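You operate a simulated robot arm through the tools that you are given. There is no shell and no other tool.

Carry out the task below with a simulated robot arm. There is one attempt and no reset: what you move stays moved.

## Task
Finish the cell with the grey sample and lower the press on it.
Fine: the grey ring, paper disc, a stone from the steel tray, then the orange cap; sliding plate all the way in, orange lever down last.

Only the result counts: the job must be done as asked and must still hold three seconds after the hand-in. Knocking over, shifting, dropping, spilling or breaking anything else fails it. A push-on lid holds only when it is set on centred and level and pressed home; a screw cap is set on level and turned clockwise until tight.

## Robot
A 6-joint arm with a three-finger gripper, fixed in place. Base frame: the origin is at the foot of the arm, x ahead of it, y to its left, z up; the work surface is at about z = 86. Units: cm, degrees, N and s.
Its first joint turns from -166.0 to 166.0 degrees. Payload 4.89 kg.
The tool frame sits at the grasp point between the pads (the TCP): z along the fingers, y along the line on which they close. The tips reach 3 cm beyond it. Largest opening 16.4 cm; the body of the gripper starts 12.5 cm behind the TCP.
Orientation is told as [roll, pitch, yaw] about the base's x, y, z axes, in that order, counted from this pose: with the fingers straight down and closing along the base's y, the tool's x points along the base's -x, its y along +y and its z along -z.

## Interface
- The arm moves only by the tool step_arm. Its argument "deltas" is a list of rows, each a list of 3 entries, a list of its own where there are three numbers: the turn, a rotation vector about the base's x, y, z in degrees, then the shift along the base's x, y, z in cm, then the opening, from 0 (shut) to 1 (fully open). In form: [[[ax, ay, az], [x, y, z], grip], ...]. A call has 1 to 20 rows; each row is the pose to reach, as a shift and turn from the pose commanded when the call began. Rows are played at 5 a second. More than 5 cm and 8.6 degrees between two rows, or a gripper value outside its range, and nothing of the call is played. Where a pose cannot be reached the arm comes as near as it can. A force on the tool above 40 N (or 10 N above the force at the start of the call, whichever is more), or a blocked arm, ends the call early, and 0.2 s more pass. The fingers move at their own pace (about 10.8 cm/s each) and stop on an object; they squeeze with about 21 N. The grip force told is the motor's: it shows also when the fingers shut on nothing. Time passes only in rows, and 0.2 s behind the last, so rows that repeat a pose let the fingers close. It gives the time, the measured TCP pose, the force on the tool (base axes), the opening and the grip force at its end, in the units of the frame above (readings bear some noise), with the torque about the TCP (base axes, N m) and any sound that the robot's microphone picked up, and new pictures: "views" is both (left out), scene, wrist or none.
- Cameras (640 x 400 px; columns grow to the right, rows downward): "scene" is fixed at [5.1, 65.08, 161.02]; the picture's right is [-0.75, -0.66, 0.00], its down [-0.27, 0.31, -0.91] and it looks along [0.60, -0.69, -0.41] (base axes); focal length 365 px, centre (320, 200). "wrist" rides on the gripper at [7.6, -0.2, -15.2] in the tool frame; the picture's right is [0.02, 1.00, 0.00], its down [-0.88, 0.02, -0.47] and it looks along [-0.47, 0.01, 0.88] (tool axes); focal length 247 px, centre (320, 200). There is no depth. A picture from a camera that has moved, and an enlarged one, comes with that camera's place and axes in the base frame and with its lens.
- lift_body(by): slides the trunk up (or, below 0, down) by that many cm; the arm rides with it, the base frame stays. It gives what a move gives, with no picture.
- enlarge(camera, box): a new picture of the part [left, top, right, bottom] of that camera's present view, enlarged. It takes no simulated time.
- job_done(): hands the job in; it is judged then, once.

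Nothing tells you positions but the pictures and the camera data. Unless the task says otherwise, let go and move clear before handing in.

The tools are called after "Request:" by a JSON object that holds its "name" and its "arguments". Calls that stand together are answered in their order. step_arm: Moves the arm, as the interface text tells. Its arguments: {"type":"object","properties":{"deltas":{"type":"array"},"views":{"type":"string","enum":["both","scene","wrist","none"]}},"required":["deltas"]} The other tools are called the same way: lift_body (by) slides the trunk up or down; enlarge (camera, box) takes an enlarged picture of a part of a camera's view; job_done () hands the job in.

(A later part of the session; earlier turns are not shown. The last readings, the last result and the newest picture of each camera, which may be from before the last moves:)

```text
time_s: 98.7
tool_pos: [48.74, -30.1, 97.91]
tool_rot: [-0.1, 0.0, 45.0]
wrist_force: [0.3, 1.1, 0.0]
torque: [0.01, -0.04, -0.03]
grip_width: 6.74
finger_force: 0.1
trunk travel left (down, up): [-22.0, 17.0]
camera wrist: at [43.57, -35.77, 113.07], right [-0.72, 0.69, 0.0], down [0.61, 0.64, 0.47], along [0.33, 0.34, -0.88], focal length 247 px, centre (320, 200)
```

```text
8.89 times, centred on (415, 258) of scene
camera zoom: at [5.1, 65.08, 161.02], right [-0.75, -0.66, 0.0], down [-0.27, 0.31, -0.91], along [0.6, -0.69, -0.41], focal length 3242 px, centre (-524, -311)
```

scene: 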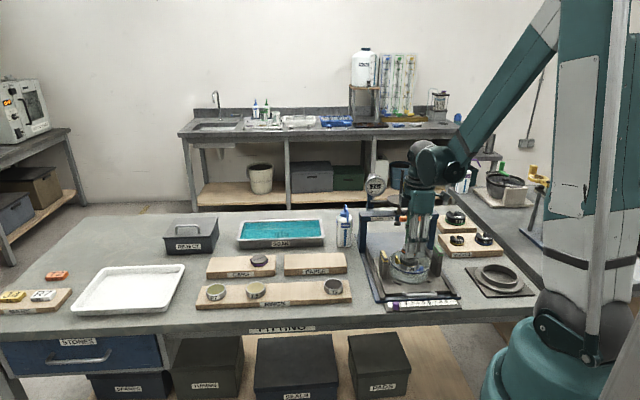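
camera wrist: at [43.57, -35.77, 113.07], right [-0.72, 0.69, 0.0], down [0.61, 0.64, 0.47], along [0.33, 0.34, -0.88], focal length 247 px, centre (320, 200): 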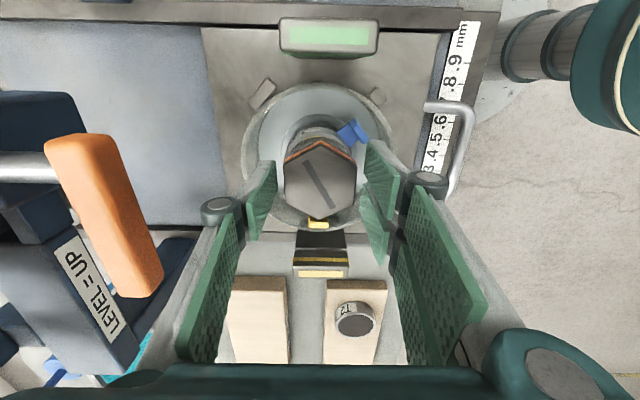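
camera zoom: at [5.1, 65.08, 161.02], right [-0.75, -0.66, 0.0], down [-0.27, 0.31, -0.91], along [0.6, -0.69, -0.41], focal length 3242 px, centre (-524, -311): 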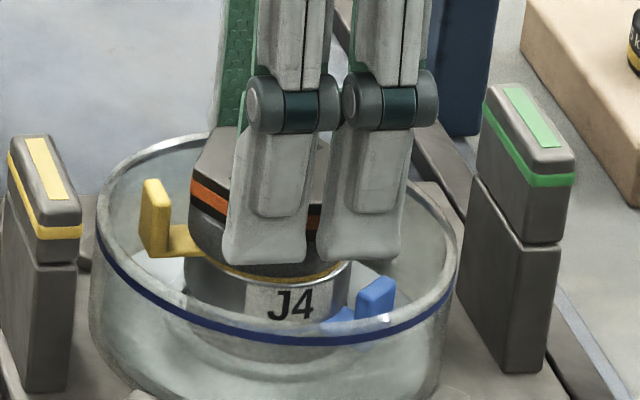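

Released and stable. I'll rise clear and look at the finished stack.

Request:
{"name": "step_arm", "arguments": {"deltas": [[[0, 0, 0], [0, 0, 0.5], 0.41], [[0, 0, 0], [0, 0, 1.5], 0.41], [[0, 0, 0], [0, 0, 3], 0.41], [[0, 0, 0], [0, 0, 5], 0.41], [[0, 0, 0], [0, 0, 7.5], 0.41], [[0, 0, 0], [0, 0, 10], 0.41], [[0, 0, 0], [0, 0, 12], 0.41], [[0, 0, 0], [0, 0, 12], 0.41]], "views": "both"}}

Request:
{"name": "enlarge", "arguments": {"camera": "scene", "box": [390, 235, 440, 280]}}

Request:
{"name": "enlarge", "arguments": {"camera": "wrist", "box": [260, 70, 390, 190]}}

Request:
{"name": "enlarge", "arguments": {"camera": "scene", "box": [350, 170, 460, 320]}}

```text
time_s: 100.5
tool_pos: [48.76, -30.2, 109.92]
tool_rot: [0.0, 0.0, 44.9]
wrist_force: [-0.1, 0.4, -0.4]
torque: [-0.01, -0.05, 0.0]
grip_width: 6.75
finger_force: 0.1
trunk travel left (down, up): [-22.0, 17.0]
camera wrist: at [43.51, -35.65, 125.12], right [-0.72, 0.69, 0.0], down [0.61, 0.64, 0.47], along [0.33, 0.34, -0.88], focal length 247 px, centre (320, 200)
```

scene: 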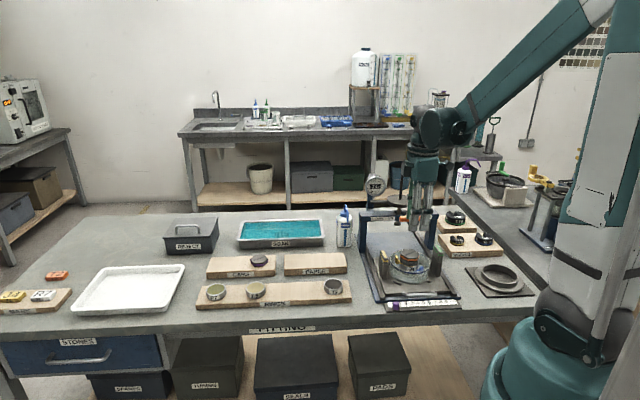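
wrist: 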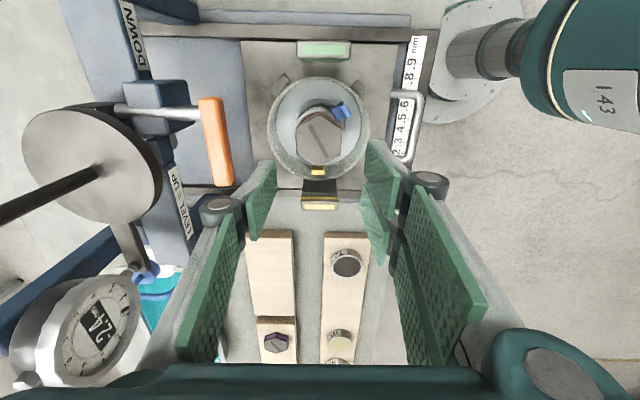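

```text
8.89 times, centred on (415, 258) of scene
camera zoom: at [5.1, 65.08, 161.02], right [-0.75, -0.66, 0.0], down [-0.27, 0.31, -0.91], along [0.6, -0.69, -0.41], focal length 3242 px, centre (-524, -311)
```

zoom: 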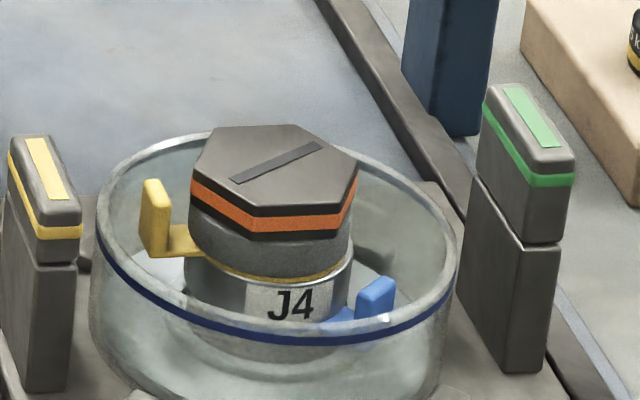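

```text
3.33 times, centred on (325, 130) of wrist
camera zoom: at [43.51, -35.65, 125.12], right [-0.72, 0.69, 0.0], down [0.61, 0.64, 0.47], along [0.33, 0.34, -0.88], focal length 823 px, centre (303, 433)
```

zoom: 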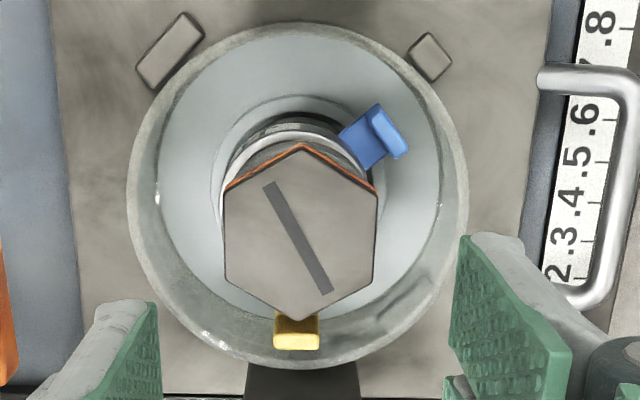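

```text
2.67 times, centred on (405, 245) of scene
camera zoom: at [5.1, 65.08, 161.02], right [-0.75, -0.66, 0.0], down [-0.27, 0.31, -0.91], along [0.6, -0.69, -0.41], focal length 972 px, centre (93, 80)
```

zoom: 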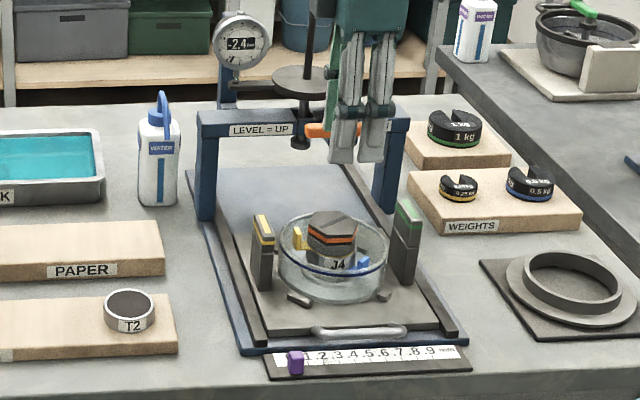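

The stack (J4 ring, paper, stone, orange cap) is complete and level. Next I'll push the sliding plate in by its handle, with the gripper turned to yaw -45 so its body stays clear of the lever. First a look at the handle.

Request:
{"name": "step_arm", "arguments": {"deltas": [[[0, 0, -6], [-1, 1, 0], 0.3], [[0, 0, -12], [-2, 2, 0], 0.2], [[0, 0, -18], [-3, 3, 0], 0.2], [[0, 0, -24], [-4, 4, 0], 0.2], [[0, 0, -30], [-5, 5, 0], 0.2], [[0, 0, -36], [-6, 6, 0], 0.2], [[0, 0, -42], [-7, 7, 0], 0.2], [[0, 0, -48], [-8, 8, 0], 0.2], [[0, 0, -54], [-9, 9, 0], 0.2], [[0, 0, -60], [-10, 10, -1], 0.2], [[0, 0, -66], [-11, 11, -2], 0.2], [[0, 0, -72], [-12, 12, -3], 0.2], [[0, 0, -78], [-12.7, 12.7, -4], 0.2], [[0, 0, -84], [-12.7, 12.7, -5], 0.2], [[0, 0, -90], [-12.7, 12.7, -6], 0.2], [[0, 0, -90], [-12.7, 12.7, -6], 0.2]], "views": "both"}}

Request:
{"name": "enlarge", "arguments": {"camera": "wrist", "box": [200, 80, 440, 260]}}

```text
time_s: 103.9
tool_pos: [36.21, -17.41, 103.86]
tool_rot: [0.0, 0.0, -45.1]
wrist_force: [0.1, 0.2, 0.0]
torque: [0.01, 0.05, 0.01]
grip_width: 3.26
finger_force: 0.0
trunk travel left (down, up): [-22.0, 17.0]
camera wrist: at [30.71, -12.21, 119.07], right [0.69, 0.72, 0.0], down [0.64, -0.61, 0.47], along [0.34, -0.33, -0.88], focal length 247 px, centre (320, 200)
```

scene: 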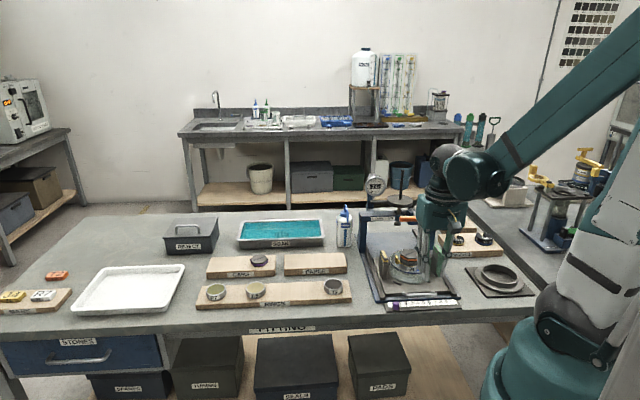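
wrist: 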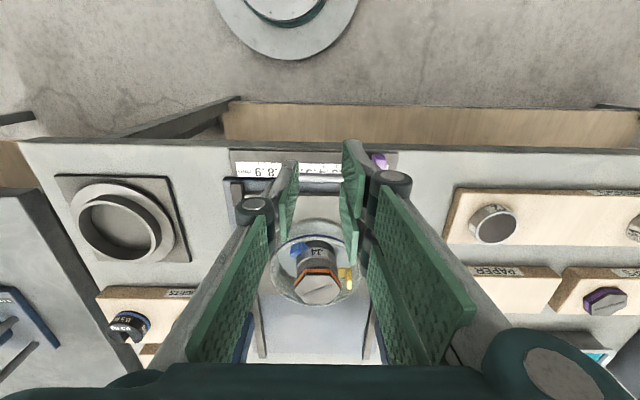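

```text
2.22 times, centred on (320, 170) of wrist
camera zoom: at [30.71, -12.21, 119.07], right [0.69, 0.72, 0.0], down [0.64, -0.61, 0.47], along [0.34, -0.33, -0.88], focal length 549 px, centre (320, 267)
```

zoom: 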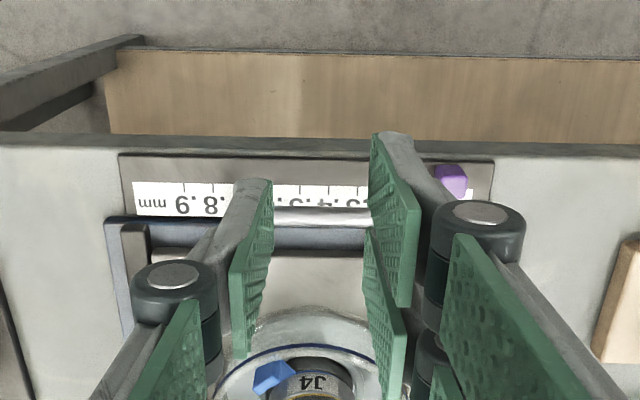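

Request:
{"name": "step_arm", "arguments": {"deltas": [[[0, 0, 0], [-0.5, 0.5, -1], 0.1], [[0, 0, 0], [-0.7, 0.7, -2.5], 0.0], [[0, 0, 0], [-0.7, 0.7, -4], 0.0], [[0, 0, 0], [-0.7, 0.7, -5.5], 0.0], [[0, 0, 0], [-0.7, 0.7, -7], 0.0], [[0, 0, 0], [-0.7, 0.7, -7], 0.0]], "views": "both"}}

Request:
{"name": "enlarge", "arguments": {"camera": "wrist", "box": [220, 110, 430, 270]}}

Request:
{"name": "enlarge", "arguments": {"camera": "scene", "box": [380, 220, 480, 320]}}

```text
time_s: 105.3
tool_pos: [35.4, -16.88, 96.88]
tool_rot: [-0.1, 0.0, -45.0]
wrist_force: [0.3, -0.7, -0.4]
torque: [0.0, 0.05, 0.03]
grip_width: 0.02
finger_force: 20.4
trunk travel left (down, up): [-22.0, 17.0]
camera wrist: at [29.99, -11.68, 112.07], right [0.69, 0.72, 0.0], down [0.64, -0.61, 0.47], along [0.34, -0.33, -0.88], focal length 247 px, centre (320, 200)
```

scene: 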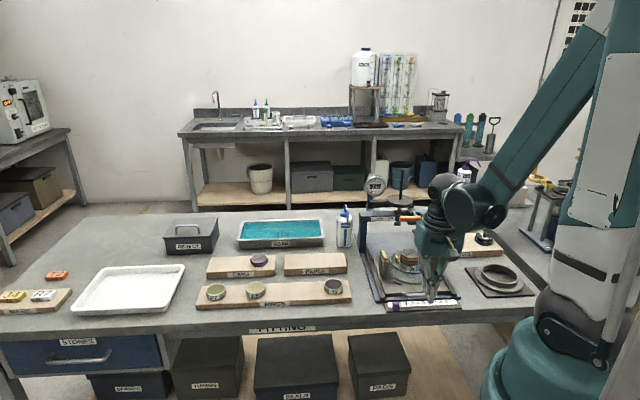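
wrist: 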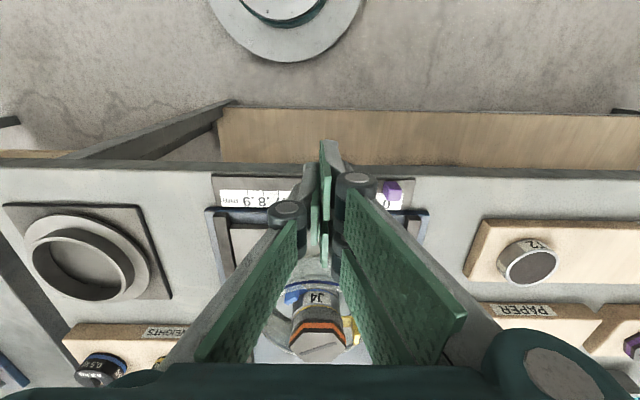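

```text
2.50 times, centred on (325, 190) of wrist
camera zoom: at [29.99, -11.68, 112.07], right [0.69, 0.72, 0.0], down [0.64, -0.61, 0.47], along [0.34, -0.33, -0.88], focal length 617 px, centre (308, 225)
```

zoom: 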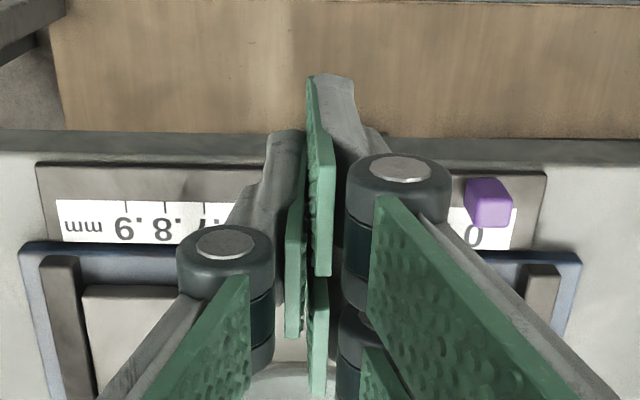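

```text
4.00 times, centred on (430, 270) of scene
camera zoom: at [5.1, 65.08, 161.02], right [-0.75, -0.66, 0.0], down [-0.27, 0.31, -0.91], along [0.6, -0.69, -0.41], focal length 1459 px, centre (-120, -80)
```

zoom: 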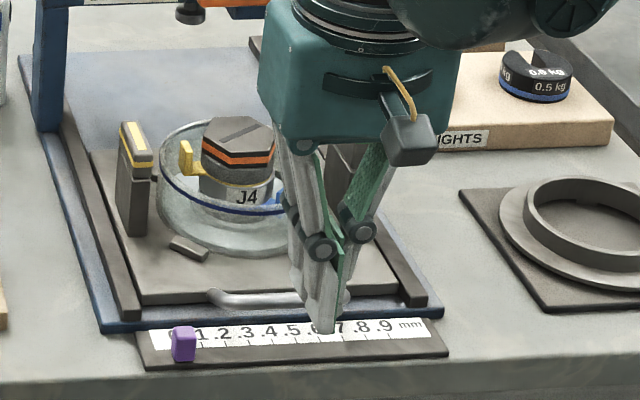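

Request:
{"name": "step_arm", "arguments": {"deltas": [[[0, 0, 0], [0, 0, -1.2], 0.0], [[0, 0, 0], [0, 0, -2.4], 0.0], [[0, 0, 0], [0, 0, -3.6], 0.0], [[0, 0, 0], [0, 0, -4.6], 0.0], [[0, 0, 0], [0, 0, -5.2], 0.0], [[0, 0, 0], [0, 0, -5.2], 0.0]], "views": "both"}}

Request:
{"name": "enlarge", "arguments": {"camera": "wrist", "box": [200, 110, 440, 290]}}

Request:
{"name": "enlarge", "arguments": {"camera": "scene", "box": [380, 240, 470, 320]}}

```text
time_s: 106.7
tool_pos: [35.49, -16.88, 92.0]
tool_rot: [-0.1, 0.0, -44.9]
wrist_force: [-0.1, -0.6, 0.7]
torque: [0.0, 0.05, -0.03]
grip_width: 0.02
finger_force: 21.3
trunk travel left (down, up): [-22.0, 17.0]
camera wrist: at [29.98, -11.64, 107.14], right [0.69, 0.72, 0.0], down [0.64, -0.61, 0.47], along [0.34, -0.33, -0.88], focal length 247 px, centre (320, 200)
```

scene: 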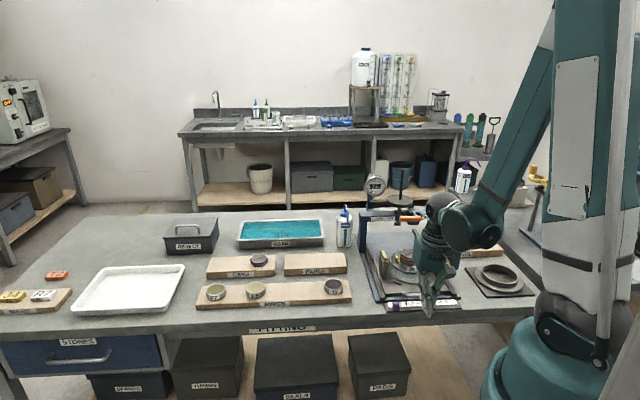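
wrist: 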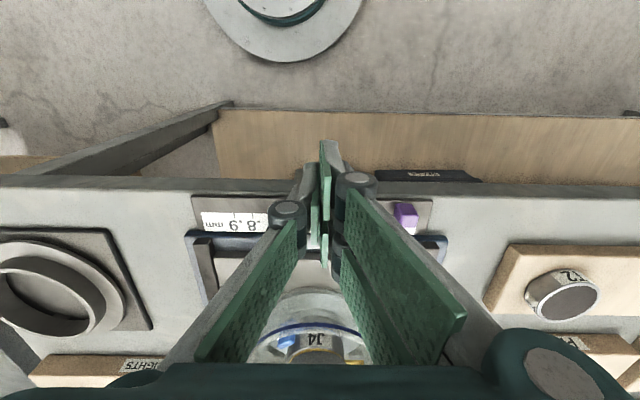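

```text
2.22 times, centred on (320, 200) of wrist
camera zoom: at [29.98, -11.64, 107.14], right [0.69, 0.72, 0.0], down [0.64, -0.61, 0.47], along [0.34, -0.33, -0.88], focal length 549 px, centre (320, 200)
```

zoom: 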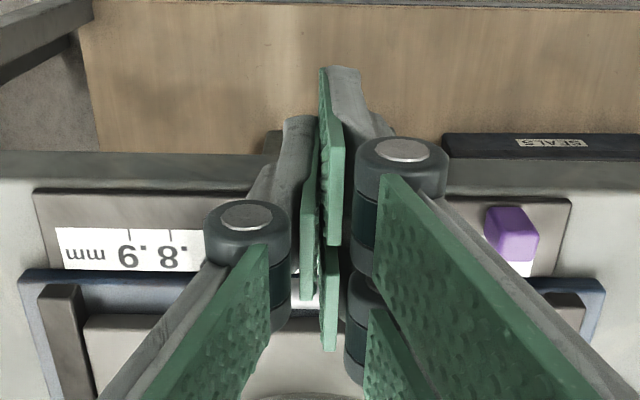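

```text
5.00 times, centred on (425, 280) of scene
camera zoom: at [5.1, 65.08, 161.02], right [-0.75, -0.66, 0.0], down [-0.27, 0.31, -0.91], along [0.6, -0.69, -0.41], focal length 1824 px, centre (-205, -200)
```

zoom: 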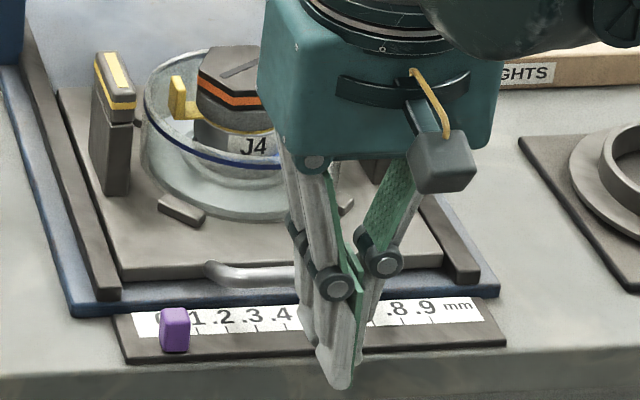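

The closed fingertips are in front of the handle bar, just above the ruler. I'll push slowly along +u and watch the force.

Request:
{"name": "step_arm", "arguments": {"deltas": [[[0, 0, 0], [0.35, -0.35, 0], 0.0], [[0, 0, 0], [0.7, -0.7, 0], 0.0], [[0, 0, 0], [1.05, -1.05, 0], 0.0], [[0, 0, 0], [1.4, -1.4, 0], 0.0], [[0, 0, 0], [1.7, -1.7, 0], 0.0], [[0, 0, 0], [1.9, -1.9, 0], 0.0], [[0, 0, 0], [2.1, -2.1, 0], 0.0], [[0, 0, 0], [2.1, -2.1, 0], 0.0]], "views": "both"}}

Request:
{"name": "enlarge", "arguments": {"camera": "wrist", "box": [200, 110, 440, 290]}}

Request:
{"name": "enlarge", "arguments": {"camera": "scene", "box": [380, 240, 470, 320]}}

```text
time_s: 108.5
tool_pos: [37.47, -18.97, 91.65]
tool_rot: [0.1, 0.0, -45.0]
wrist_force: [0.1, 0.9, -0.7]
torque: [-0.01, -0.02, 0.02]
grip_width: 0.0
finger_force: 21.0
trunk travel left (down, up): [-22.0, 17.0]
camera wrist: at [32.07, -13.71, 106.91], right [0.69, 0.72, 0.0], down [0.64, -0.61, 0.47], along [0.34, -0.33, -0.88], focal length 247 px, centre (320, 200)
```

scene: 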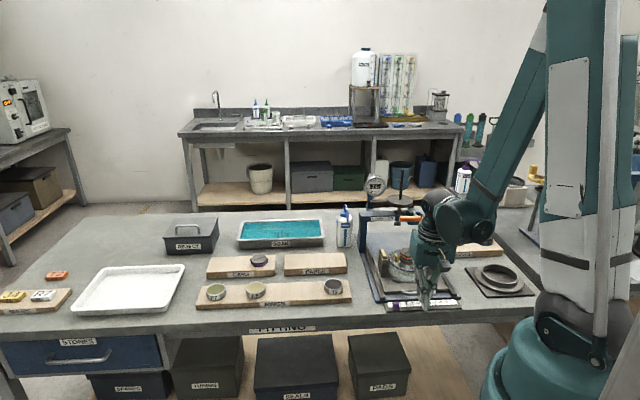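
wrist: 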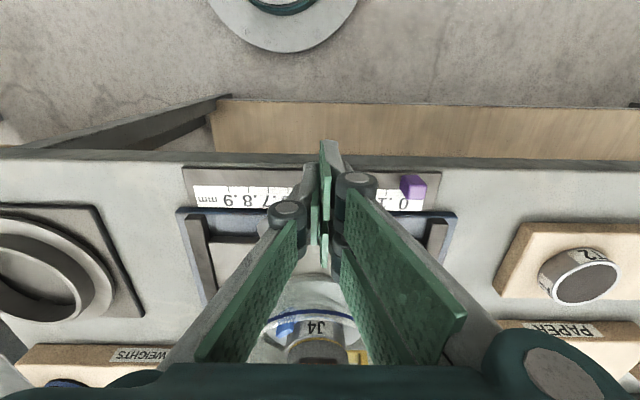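

```text
2.22 times, centred on (320, 200) of wrist
camera zoom: at [32.07, -13.71, 106.91], right [0.69, 0.72, 0.0], down [0.64, -0.61, 0.47], along [0.34, -0.33, -0.88], focal length 549 px, centre (320, 200)
```

zoom: 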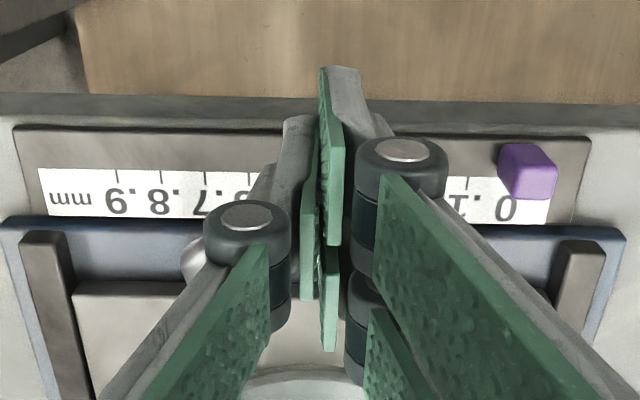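

```text
5.00 times, centred on (425, 280) of scene
camera zoom: at [5.1, 65.08, 161.02], right [-0.75, -0.66, 0.0], down [-0.27, 0.31, -0.91], along [0.6, -0.69, -0.41], focal length 1824 px, centre (-205, -200)
```

zoom: 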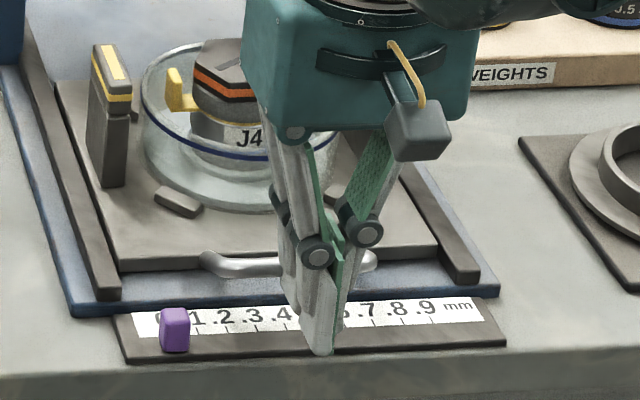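

The plate is sliding freely with negligible force. I'll continue pushing smoothly.

Request:
{"name": "step_arm", "arguments": {"deltas": [[[0, 0, 0], [0.15, -0.15, 0], 0.0], [[0, 0, 0], [0.4, -0.4, 0], 0.0], [[0, 0, 0], [0.7, -0.7, 0], 0.0], [[0, 0, 0], [1.05, -1.05, 0], 0.0], [[0, 0, 0], [1.4, -1.4, 0], 0.0], [[0, 0, 0], [1.75, -1.75, 0], 0.0], [[0, 0, 0], [2.1, -2.1, 0], 0.0], [[0, 0, 0], [2.45, -2.45, 0], 0.0], [[0, 0, 0], [2.8, -2.8, 0], 0.0], [[0, 0, 0], [3.15, -3.15, 0], 0.0], [[0, 0, 0], [3.5, -3.5, 0], 0.0], [[0, 0, 0], [3.85, -3.85, 0], 0.0], [[0, 0, 0], [4.15, -4.15, 0], 0.0], [[0, 0, 0], [4.4, -4.4, 0], 0.0], [[0, 0, 0], [4.55, -4.55, 0], 0.0], [[0, 0, 0], [4.6, -4.6, 0], 0.0], [[0, 0, 0], [4.6, -4.6, 0], 0.0]], "views": "both"}}

Request:
{"name": "enlarge", "arguments": {"camera": "scene", "box": [350, 190, 470, 310]}}

Request:
{"name": "enlarge", "arguments": {"camera": "wrist", "box": [200, 110, 440, 350]}}

```text
time_s: 112.1
tool_pos: [42.24, -23.51, 91.72]
tool_rot: [0.0, -0.1, -45.0]
wrist_force: [-0.1, 0.1, 0.0]
torque: [0.01, 0.04, -0.02]
grip_width: 0.01
finger_force: 20.9
trunk travel left (down, up): [-22.0, 17.0]
camera wrist: at [36.69, -18.21, 106.92], right [0.69, 0.72, 0.0], down [0.64, -0.61, 0.47], along [0.34, -0.33, -0.88], focal length 247 px, centre (320, 200)
```

scene: 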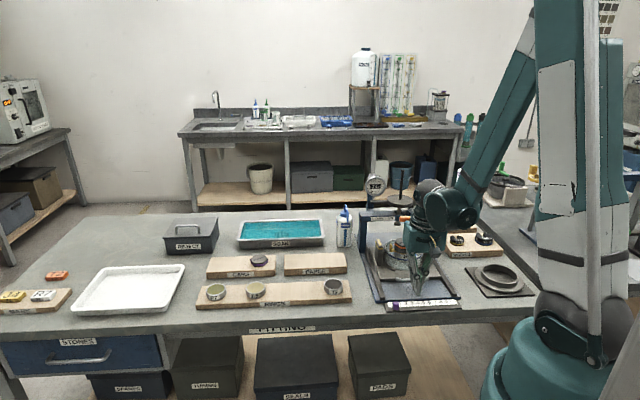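
wrist: 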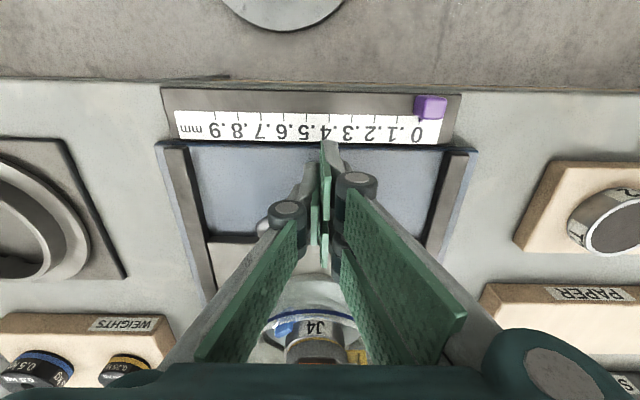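

```text
3.33 times, centred on (410, 250) of scene
camera zoom: at [5.1, 65.08, 161.02], right [-0.75, -0.66, 0.0], down [-0.27, 0.31, -0.91], along [0.6, -0.69, -0.41], focal length 1216 px, centre (20, 33)
```

zoom: 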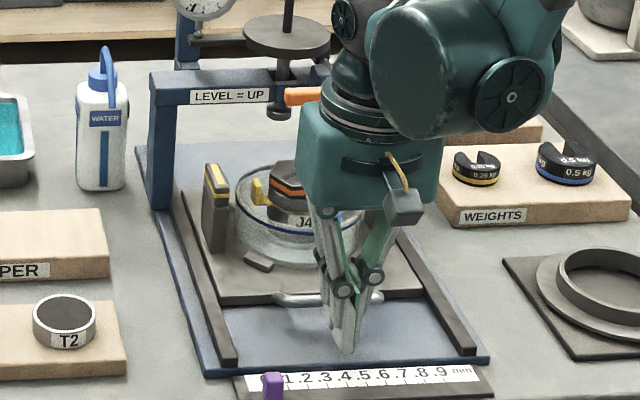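

```text
1.67 times, centred on (320, 230) of wrist
camera zoom: at [36.69, -18.21, 106.92], right [0.69, 0.72, 0.0], down [0.64, -0.61, 0.47], along [0.34, -0.33, -0.88], focal length 412 px, centre (320, 150)
```

zoom: 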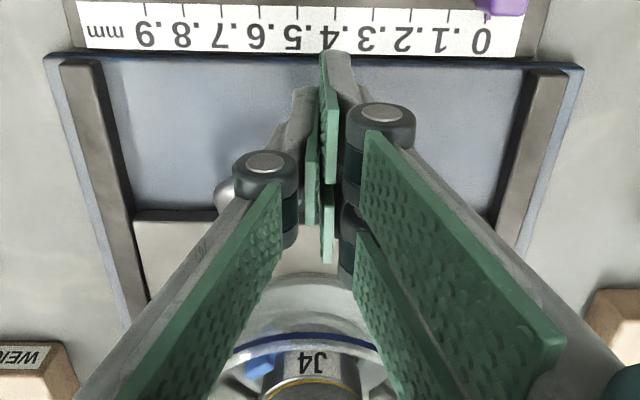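

Request:
{"name": "step_arm", "arguments": {"deltas": [[[0, 0, 0], [0.15, -0.15, 0], 0.0], [[0, 0, 0], [0.4, -0.4, 0], 0.0], [[0, 0, 0], [0.7, -0.7, 0], 0.0], [[0, 0, 0], [1.05, -1.05, 0], 0.0], [[0, 0, 0], [1.4, -1.4, 0], 0.0], [[0, 0, 0], [1.75, -1.75, 0], 0.0], [[0, 0, 0], [2.1, -2.1, 0], 0.0], [[0, 0, 0], [2.45, -2.45, 0], 0.0], [[0, 0, 0], [2.8, -2.8, 0], 0.0], [[0, 0, 0], [3.15, -3.15, 0], 0.0], [[0, 0, 0], [3.5, -3.5, 0], 0.0], [[0, 0, 0], [3.8, -3.8, 0], 0.0], [[0, 0, 0], [4.05, -4.05, 0], 0.0], [[0, 0, 0], [4.2, -4.2, 0], 0.0], [[0, 0, 0], [4.25, -4.25, 0], 0.0], [[0, 0, 0], [4.25, -4.25, 0], 0.0]], "views": "both"}}

Request:
{"name": "enlarge", "arguments": {"camera": "scene", "box": [350, 180, 450, 300]}}

Request:
{"name": "enlarge", "arguments": {"camera": "wrist", "box": [200, 110, 440, 350]}}

```text
time_s: 115.5
tool_pos: [46.39, -27.61, 91.74]
tool_rot: [0.0, 0.1, -45.0]
wrist_force: [1.0, -0.3, 0.0]
torque: [0.0, -0.02, 0.03]
grip_width: 0.0
finger_force: 20.9
trunk travel left (down, up): [-22.0, 17.0]
camera wrist: at [40.9, -22.46, 106.94], right [0.69, 0.72, 0.0], down [0.64, -0.61, 0.47], along [0.34, -0.33, -0.88], focal length 247 px, centre (320, 200)
```

scene: 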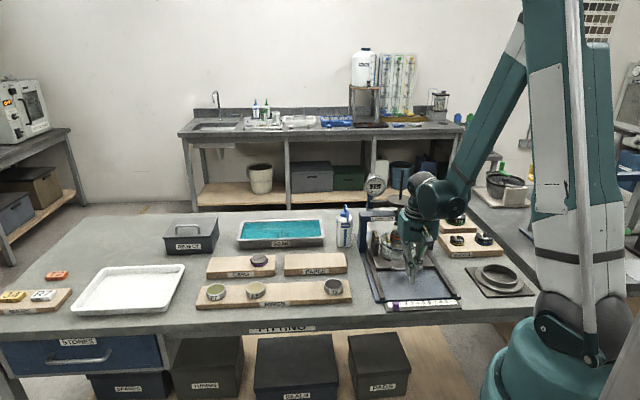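
wrist: 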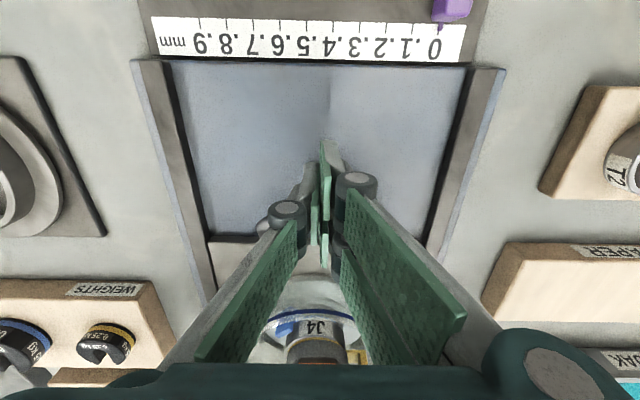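

```text
3.33 times, centred on (400, 240) of scene
camera zoom: at [5.1, 65.08, 161.02], right [-0.75, -0.66, 0.0], down [-0.27, 0.31, -0.91], along [0.6, -0.69, -0.41], focal length 1216 px, centre (53, 67)
```

zoom: 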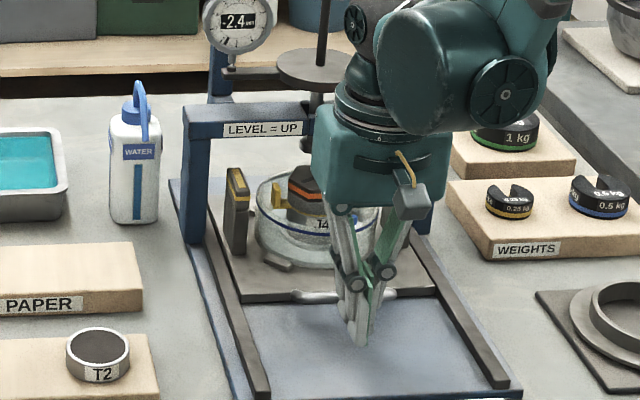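

```text
1.67 times, centred on (320, 230) of wrist
camera zoom: at [40.9, -22.46, 106.94], right [0.69, 0.72, 0.0], down [0.64, -0.61, 0.47], along [0.34, -0.33, -0.88], focal length 412 px, centre (320, 150)
```

zoom: 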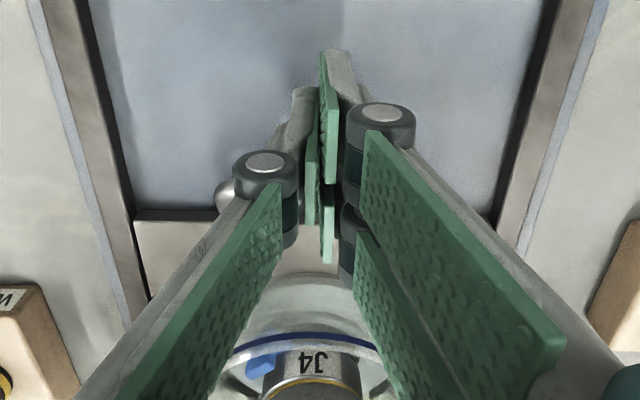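

Request:
{"name": "step_arm", "arguments": {"deltas": [[[0, 0, 0], [0.1, -0.1, 0], 0.0], [[0, 0, 0], [0.3, -0.3, 0], 0.0], [[0, 0, 0], [0.55, -0.55, 0], 0.0], [[0, 0, 0], [0.8, -0.8, 0], 0.0], [[0, 0, 0], [1.05, -1.05, 0], 0.0], [[0, 0, 0], [1.3, -1.3, 0], 0.0], [[0, 0, 0], [1.5, -1.5, 0], 0.0], [[0, 0, 0], [1.7, -1.7, 0], 0.0], [[0, 0, 0], [1.9, -1.9, 0], 0.0], [[0, 0, 0], [2.05, -2.05, 0], 0.0], [[0, 0, 0], [2.2, -2.2, 0], 0.0], [[0, 0, 0], [2.2, -2.2, 0], 0.0]], "views": "both"}}

Request:
{"name": "enlarge", "arguments": {"camera": "scene", "box": [350, 180, 450, 300]}}

Request:
{"name": "enlarge", "arguments": {"camera": "wrist", "box": [200, 110, 440, 350]}}

```text
time_s: 118.1
tool_pos: [48.58, -29.9, 91.78]
tool_rot: [0.0, 0.0, -45.0]
wrist_force: [-0.3, 0.4, -0.1]
torque: [-0.03, -0.01, 0.0]
grip_width: 0.01
finger_force: 21.1
trunk travel left (down, up): [-22.0, 17.0]
camera wrist: at [43.1, -24.69, 106.92], right [0.69, 0.72, 0.0], down [0.64, -0.61, 0.47], along [0.34, -0.33, -0.88], focal length 247 px, centre (320, 200)
```

scene: 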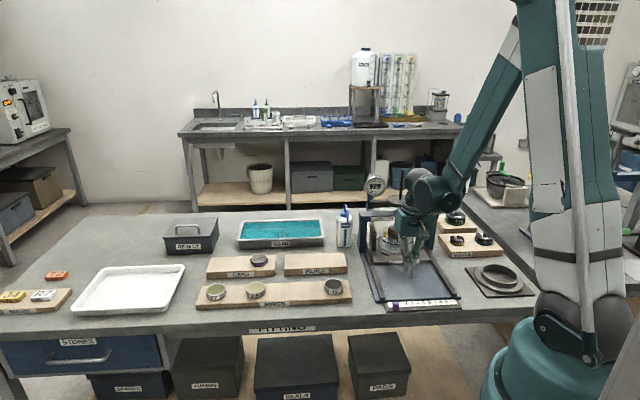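
wrist: 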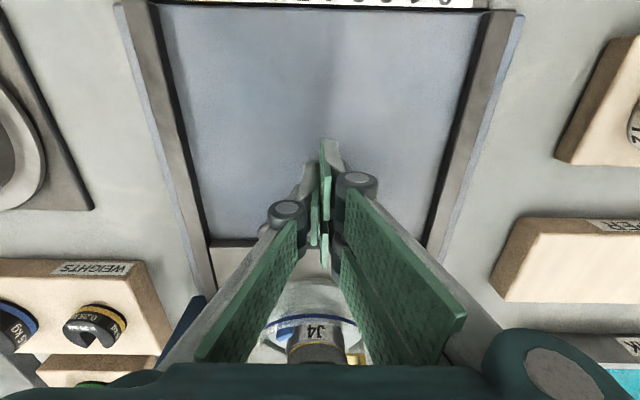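

```text
3.33 times, centred on (400, 240) of scene
camera zoom: at [5.1, 65.08, 161.02], right [-0.75, -0.66, 0.0], down [-0.27, 0.31, -0.91], along [0.6, -0.69, -0.41], focal length 1216 px, centre (53, 67)
```

zoom: 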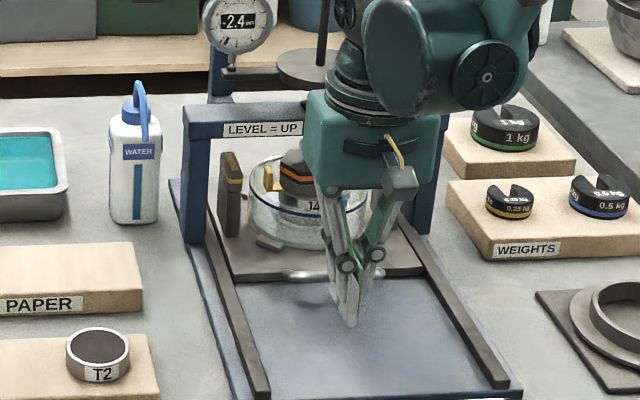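

```text
1.67 times, centred on (320, 230) of wrist
camera zoom: at [43.1, -24.69, 106.92], right [0.69, 0.72, 0.0], down [0.64, -0.61, 0.47], along [0.34, -0.33, -0.88], focal length 412 px, centre (320, 150)
```

zoom: 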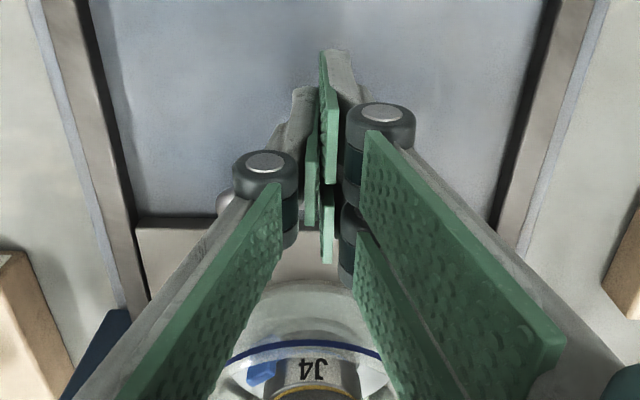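

Request:
{"name": "step_arm", "arguments": {"deltas": [[[0, 0, 0], [0.1, -0.1, 0], 0.0], [[0, 0, 0], [0.25, -0.25, 0], 0.0], [[0, 0, 0], [0.4, -0.4, 0], 0.0], [[0, 0, 0], [0.55, -0.55, 0], 0.0], [[0, 0, 0], [0.7, -0.7, 0], 0.0], [[0, 0, 0], [0.85, -0.85, 0], 0.0], [[0, 0, 0], [0.95, -0.95, 0], 0.0], [[0, 0, 0], [1.05, -1.05, 0], 0.0], [[0, 0, 0], [1.05, -1.05, 0], 0.0]], "views": "none"}}

Request:
{"name": "enlarge", "arguments": {"camera": "scene", "box": [360, 190, 440, 280]}}

Request:
{"name": "enlarge", "arguments": {"camera": "wrist", "box": [200, 110, 440, 350]}}

```text
time_s: 119.4
tool_pos: [49.04, -30.25, 91.75]
tool_rot: [-0.1, 0.4, -45.0]
wrist_force: [-9.0, 7.8, -3.1]
torque: [0.18, 0.19, -0.03]
grip_width: 0.0
finger_force: 20.6
trunk travel left (down, up): [-22.0, 17.0]
stopped in row 6: the force on the tool passed its limit at 45 N (the readings are from after the stop); the commanded pose is now the measured one
```

```text
4.44 times, centred on (400, 235) of scene
camera zoom: at [5.1, 65.08, 161.02], right [-0.75, -0.66, 0.0], down [-0.27, 0.31, -0.91], along [0.6, -0.69, -0.41], focal length 1621 px, centre (-36, 44)
```

zoom: 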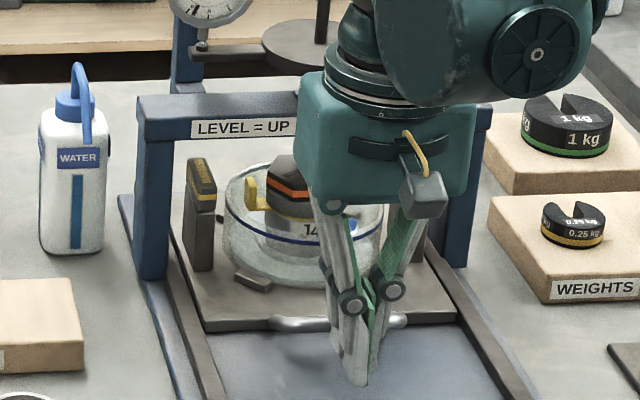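

```text
1.67 times, centred on (320, 230) of wrist
camera zoom: at [43.55, -25.12, 106.93], right [0.69, 0.72, 0.0], down [0.64, -0.61, 0.47], along [0.34, -0.32, -0.88], focal length 412 px, centre (320, 150)
```

zoom: 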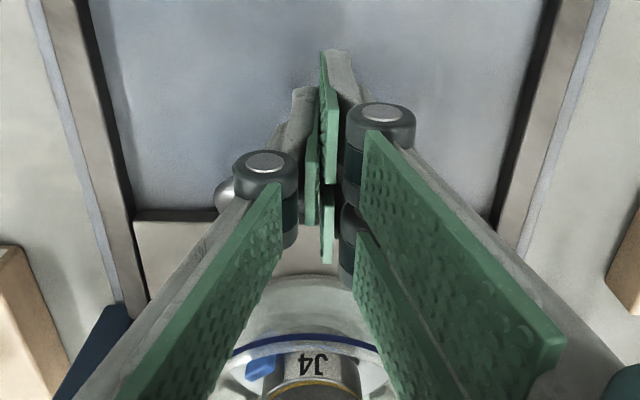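

The push stopped at about 45 N, with the contact at handle level. I'll back away and check whether the plate is fully in under the press.

Request:
{"name": "step_arm", "arguments": {"deltas": [[[0, 0, 0], [-0.5, 0.5, 0], 0.0], [[0, 0, 0], [-1.5, 1.5, 0], 0.0], [[0, 0, 0], [-3, 3, 0], 0.0], [[0, 0, 0], [-5, 5, 1], 0.0], [[0, 0, 0], [-7, 7, 3], 0.0], [[0, 0, 0], [-9, 9, 6], 0.0], [[0, 0, 0], [-11, 11, 9], 0.0], [[0, 0, 0], [-13, 13, 12], 0.0], [[0, 0, 0], [-15, 15, 14], 0.0], [[0, 0, 0], [-15, 15, 14], 0.0]], "views": "both"}}

Request:
{"name": "enlarge", "arguments": {"camera": "scene", "box": [350, 170, 450, 300]}}

Request:
{"name": "enlarge", "arguments": {"camera": "scene", "box": [370, 200, 430, 265]}}

Request:
{"name": "enlarge", "arguments": {"camera": "wrist", "box": [180, 200, 420, 370]}}

```text
time_s: 121.6
tool_pos: [34.21, -15.18, 105.77]
tool_rot: [0.0, 0.2, -45.1]
wrist_force: [-0.6, 0.9, -0.2]
torque: [-0.1, -0.14, 0.01]
grip_width: 0.0
finger_force: 20.7
trunk travel left (down, up): [-22.0, 17.0]
camera wrist: at [28.79, -10.06, 120.91], right [0.69, 0.72, 0.0], down [0.64, -0.61, 0.47], along [0.34, -0.33, -0.88], focal length 247 px, centre (320, 200)
```

scene: 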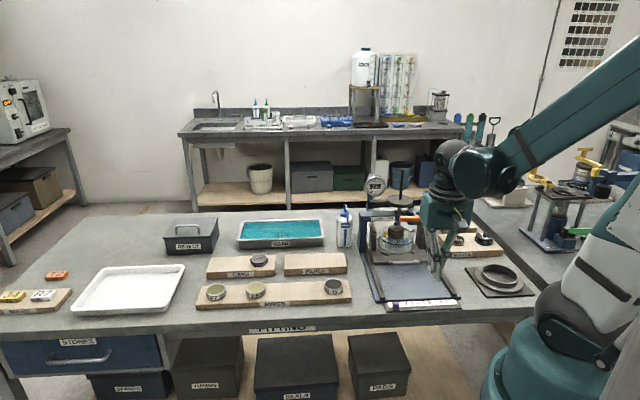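
wrist: 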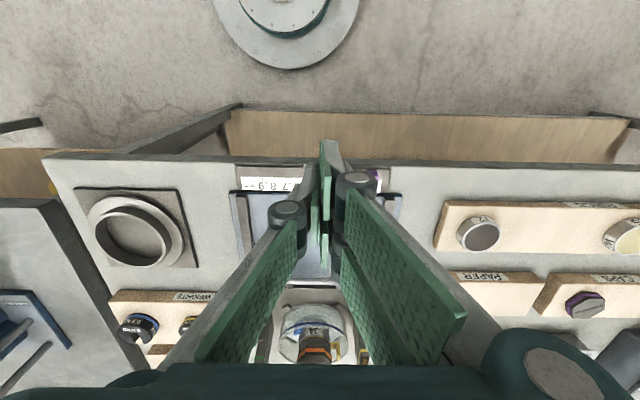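

```text
3.08 times, centred on (400, 235) of scene
camera zoom: at [5.1, 65.08, 161.02], right [-0.75, -0.66, 0.0], down [-0.27, 0.31, -0.91], along [0.6, -0.69, -0.41], focal length 1122 px, centre (74, 92)
```

zoom: 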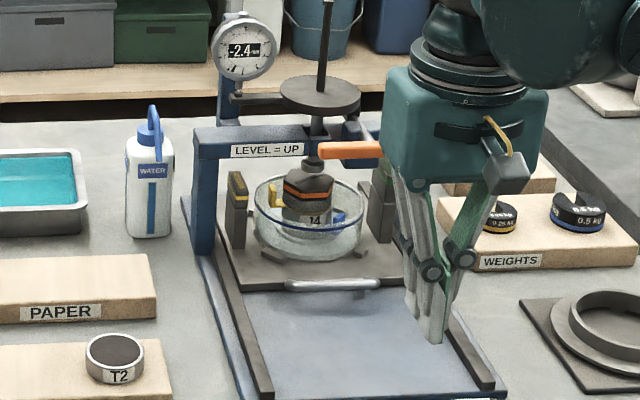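

```text
6.15 times, centred on (400, 232) of scene
camera zoom: at [5.1, 65.08, 161.02], right [-0.75, -0.66, 0.0], down [-0.27, 0.31, -0.91], along [0.6, -0.69, -0.41], focal length 2244 px, centre (-172, 0)
```

zoom: 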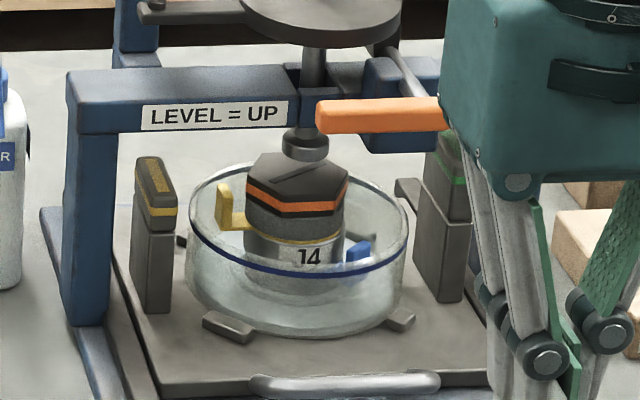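

```text
2.35 times, centred on (300, 285) of wrist
camera zoom: at [28.79, -10.06, 120.91], right [0.69, 0.72, 0.0], down [0.64, -0.61, 0.47], along [0.34, -0.33, -0.88], focal length 581 px, centre (367, 0)
```

zoom: 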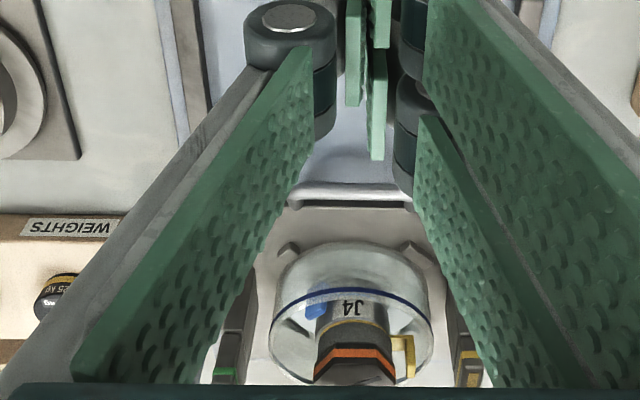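

Request:
{"name": "enlarge", "arguments": {"camera": "scene", "box": [385, 212, 425, 248]}}

Request:
{"name": "enlarge", "arguments": {"camera": "scene", "box": [355, 175, 435, 245]}}

```text
11.11 times, centred on (405, 230) of scene
camera zoom: at [5.1, 65.08, 161.02], right [-0.75, -0.66, 0.0], down [-0.27, 0.31, -0.91], along [0.6, -0.69, -0.41], focal length 4052 px, centre (-624, -133)
```

zoom: 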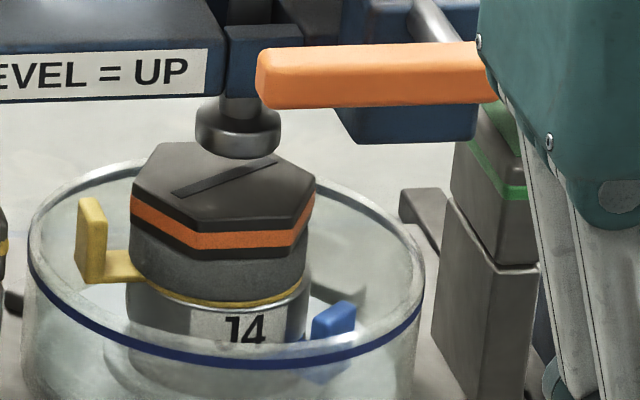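

```text
5.71 times, centred on (395, 210) of scene
camera zoom: at [5.1, 65.08, 161.02], right [-0.75, -0.66, 0.0], down [-0.27, 0.31, -0.91], along [0.6, -0.69, -0.41], focal length 2084 px, centre (-109, 143)
```

zoom: 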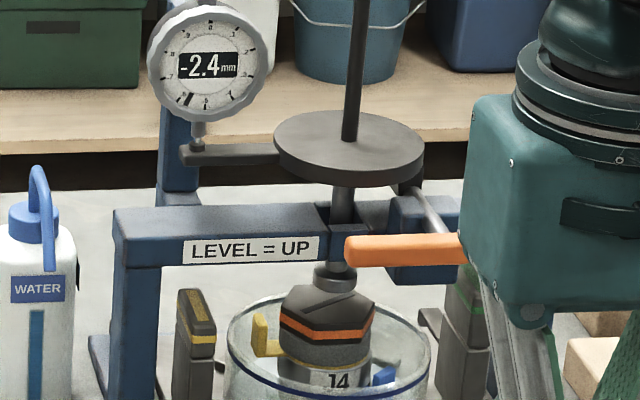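

The stack is under the press foot and intact, but my geometry suggests it may be about 1 cm short of the rod axis. Before pushing again, I'll check the rear of the slide from the far side to see if it is really at the end stop.

Request:
{"name": "step_arm", "arguments": {"deltas": [[[0, 0, 3], [1, 0.5, 2.5], 0.0], [[0, 0, 6], [3, 1, 5], 0.0], [[0, 0, 9], [5.5, 1.5, 7.5], 0.0], [[0, 0, 12], [8.5, 2, 10], 0.0], [[0, 0, 15], [11.5, 2, 12], 0.0], [[0, 0, 18], [14.5, 2, 14], 0.0], [[0, 0, 21], [17.5, 2, 16], 0.2], [[0, 0, 24], [20.5, 1.5, 17.5], 0.4], [[0, 0, 27], [23.5, 1, 17.5], 0.6], [[0, 0, 30], [26.5, 0, 17.5], 0.8], [[0, 0, 33], [29.5, -1, 17.5], 1.0], [[0, 0, 36], [32.5, -2.2, 17.5], 1.0], [[0, 0, 39], [35.5, -3.4, 17.5], 1.0], [[0, 0, 42], [38.5, -4.6, 17.5], 1.0], [[0, 0, 45], [41.5, -5.6, 17.5], 1.0], [[0, 0, 45], [43.5, -6.4, 17.5], 1.0], [[0, 0, 45], [43.5, -6.4, 17.5], 1.0]], "views": "both"}}

Request:
{"name": "enlarge", "arguments": {"camera": "wrist", "box": [60, 0, 320, 170]}}

Request:
{"name": "enlarge", "arguments": {"camera": "scene", "box": [350, 190, 450, 300]}}

```text
time_s: 125.2
tool_pos: [77.5, -21.82, 123.06]
tool_rot: [0.0, 0.2, 0.0]
wrist_force: [-0.2, 0.4, -1.7]
torque: [-0.01, 0.1, 0.02]
grip_width: 16.41
finger_force: 0.0
trunk travel left (down, up): [-22.0, 17.0]
camera wrist: at [70.08, -22.02, 138.4], right [-0.02, 1.0, 0.0], down [0.88, 0.02, 0.47], along [0.47, 0.01, -0.88], focal length 247 px, centre (320, 200)
```

scene: 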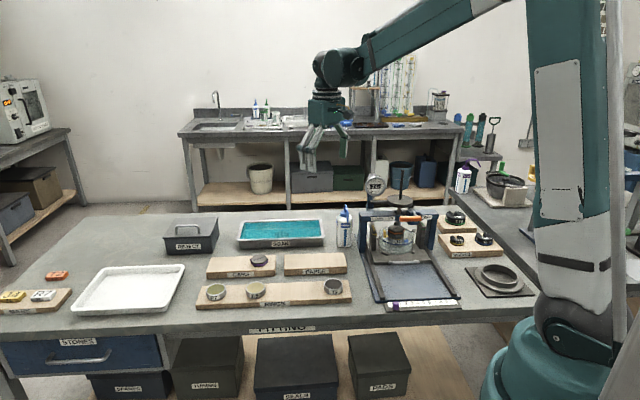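
wrist: 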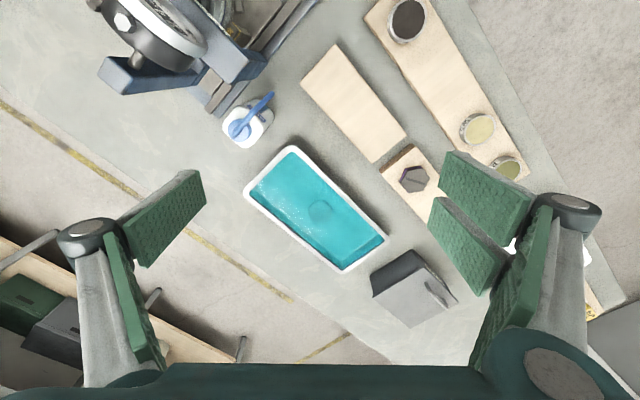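

```text
2.35 times, centred on (190, 85) of wrist
camera zoom: at [70.08, -22.02, 138.4], right [-0.02, 1.0, 0.0], down [0.88, 0.02, 0.47], along [0.47, 0.01, -0.88], focal length 581 px, centre (626, 471)
```

zoom: 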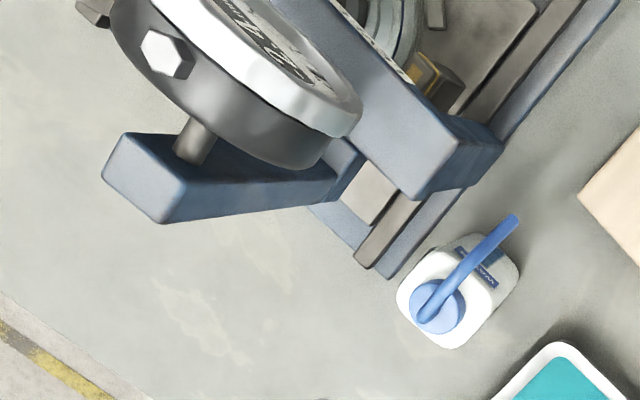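

```text
3.64 times, centred on (400, 245) of scene
camera zoom: at [5.1, 65.08, 161.02], right [-0.75, -0.66, 0.0], down [-0.27, 0.31, -0.91], along [0.6, -0.69, -0.41], focal length 1326 px, centre (29, 36)
```

zoom: 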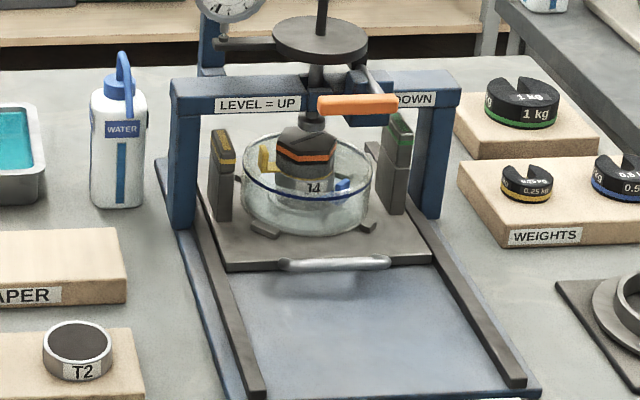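

Request:
{"name": "enlarge", "arguments": {"camera": "wrist", "box": [185, 45, 255, 125]}}

Request:
{"name": "enlarge", "arguments": {"camera": "wrist", "box": [200, 0, 330, 80]}}

Request:
{"name": "enlarge", "arguments": {"camera": "scene", "box": [380, 205, 440, 260]}}

```text
5.00 times, centred on (220, 85) of wrist
camera zoom: at [70.08, -22.02, 138.4], right [-0.02, 1.0, 0.0], down [0.88, 0.02, 0.47], along [0.47, 0.01, -0.88], focal length 1235 px, centre (820, 775)
```

zoom: 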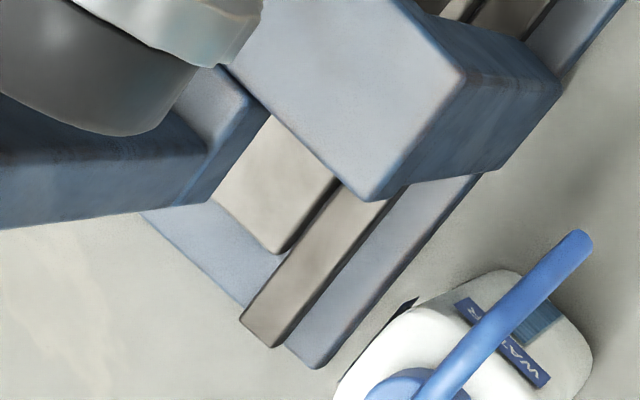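

```text
4.92 times, centred on (265, 40) of wrist
camera zoom: at [70.08, -22.02, 138.4], right [-0.02, 1.0, 0.0], down [0.88, 0.02, 0.47], along [0.47, 0.01, -0.88], focal length 1216 px, centre (591, 988)
```

zoom: 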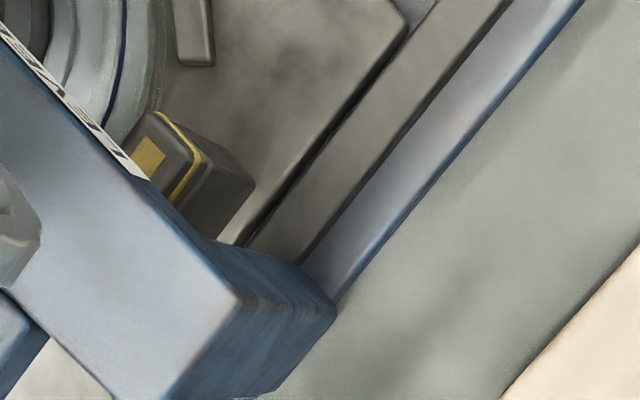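

```text
7.27 times, centred on (410, 232) of scene
camera zoom: at [5.1, 65.08, 161.02], right [-0.75, -0.66, 0.0], down [-0.27, 0.31, -0.91], along [0.6, -0.69, -0.41], focal length 2652 px, centre (-334, -36)
```

zoom: 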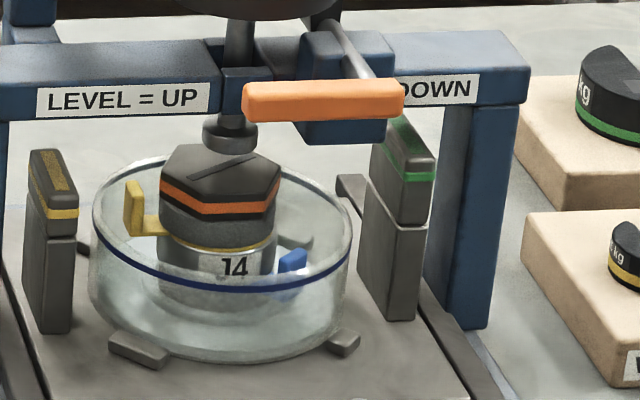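

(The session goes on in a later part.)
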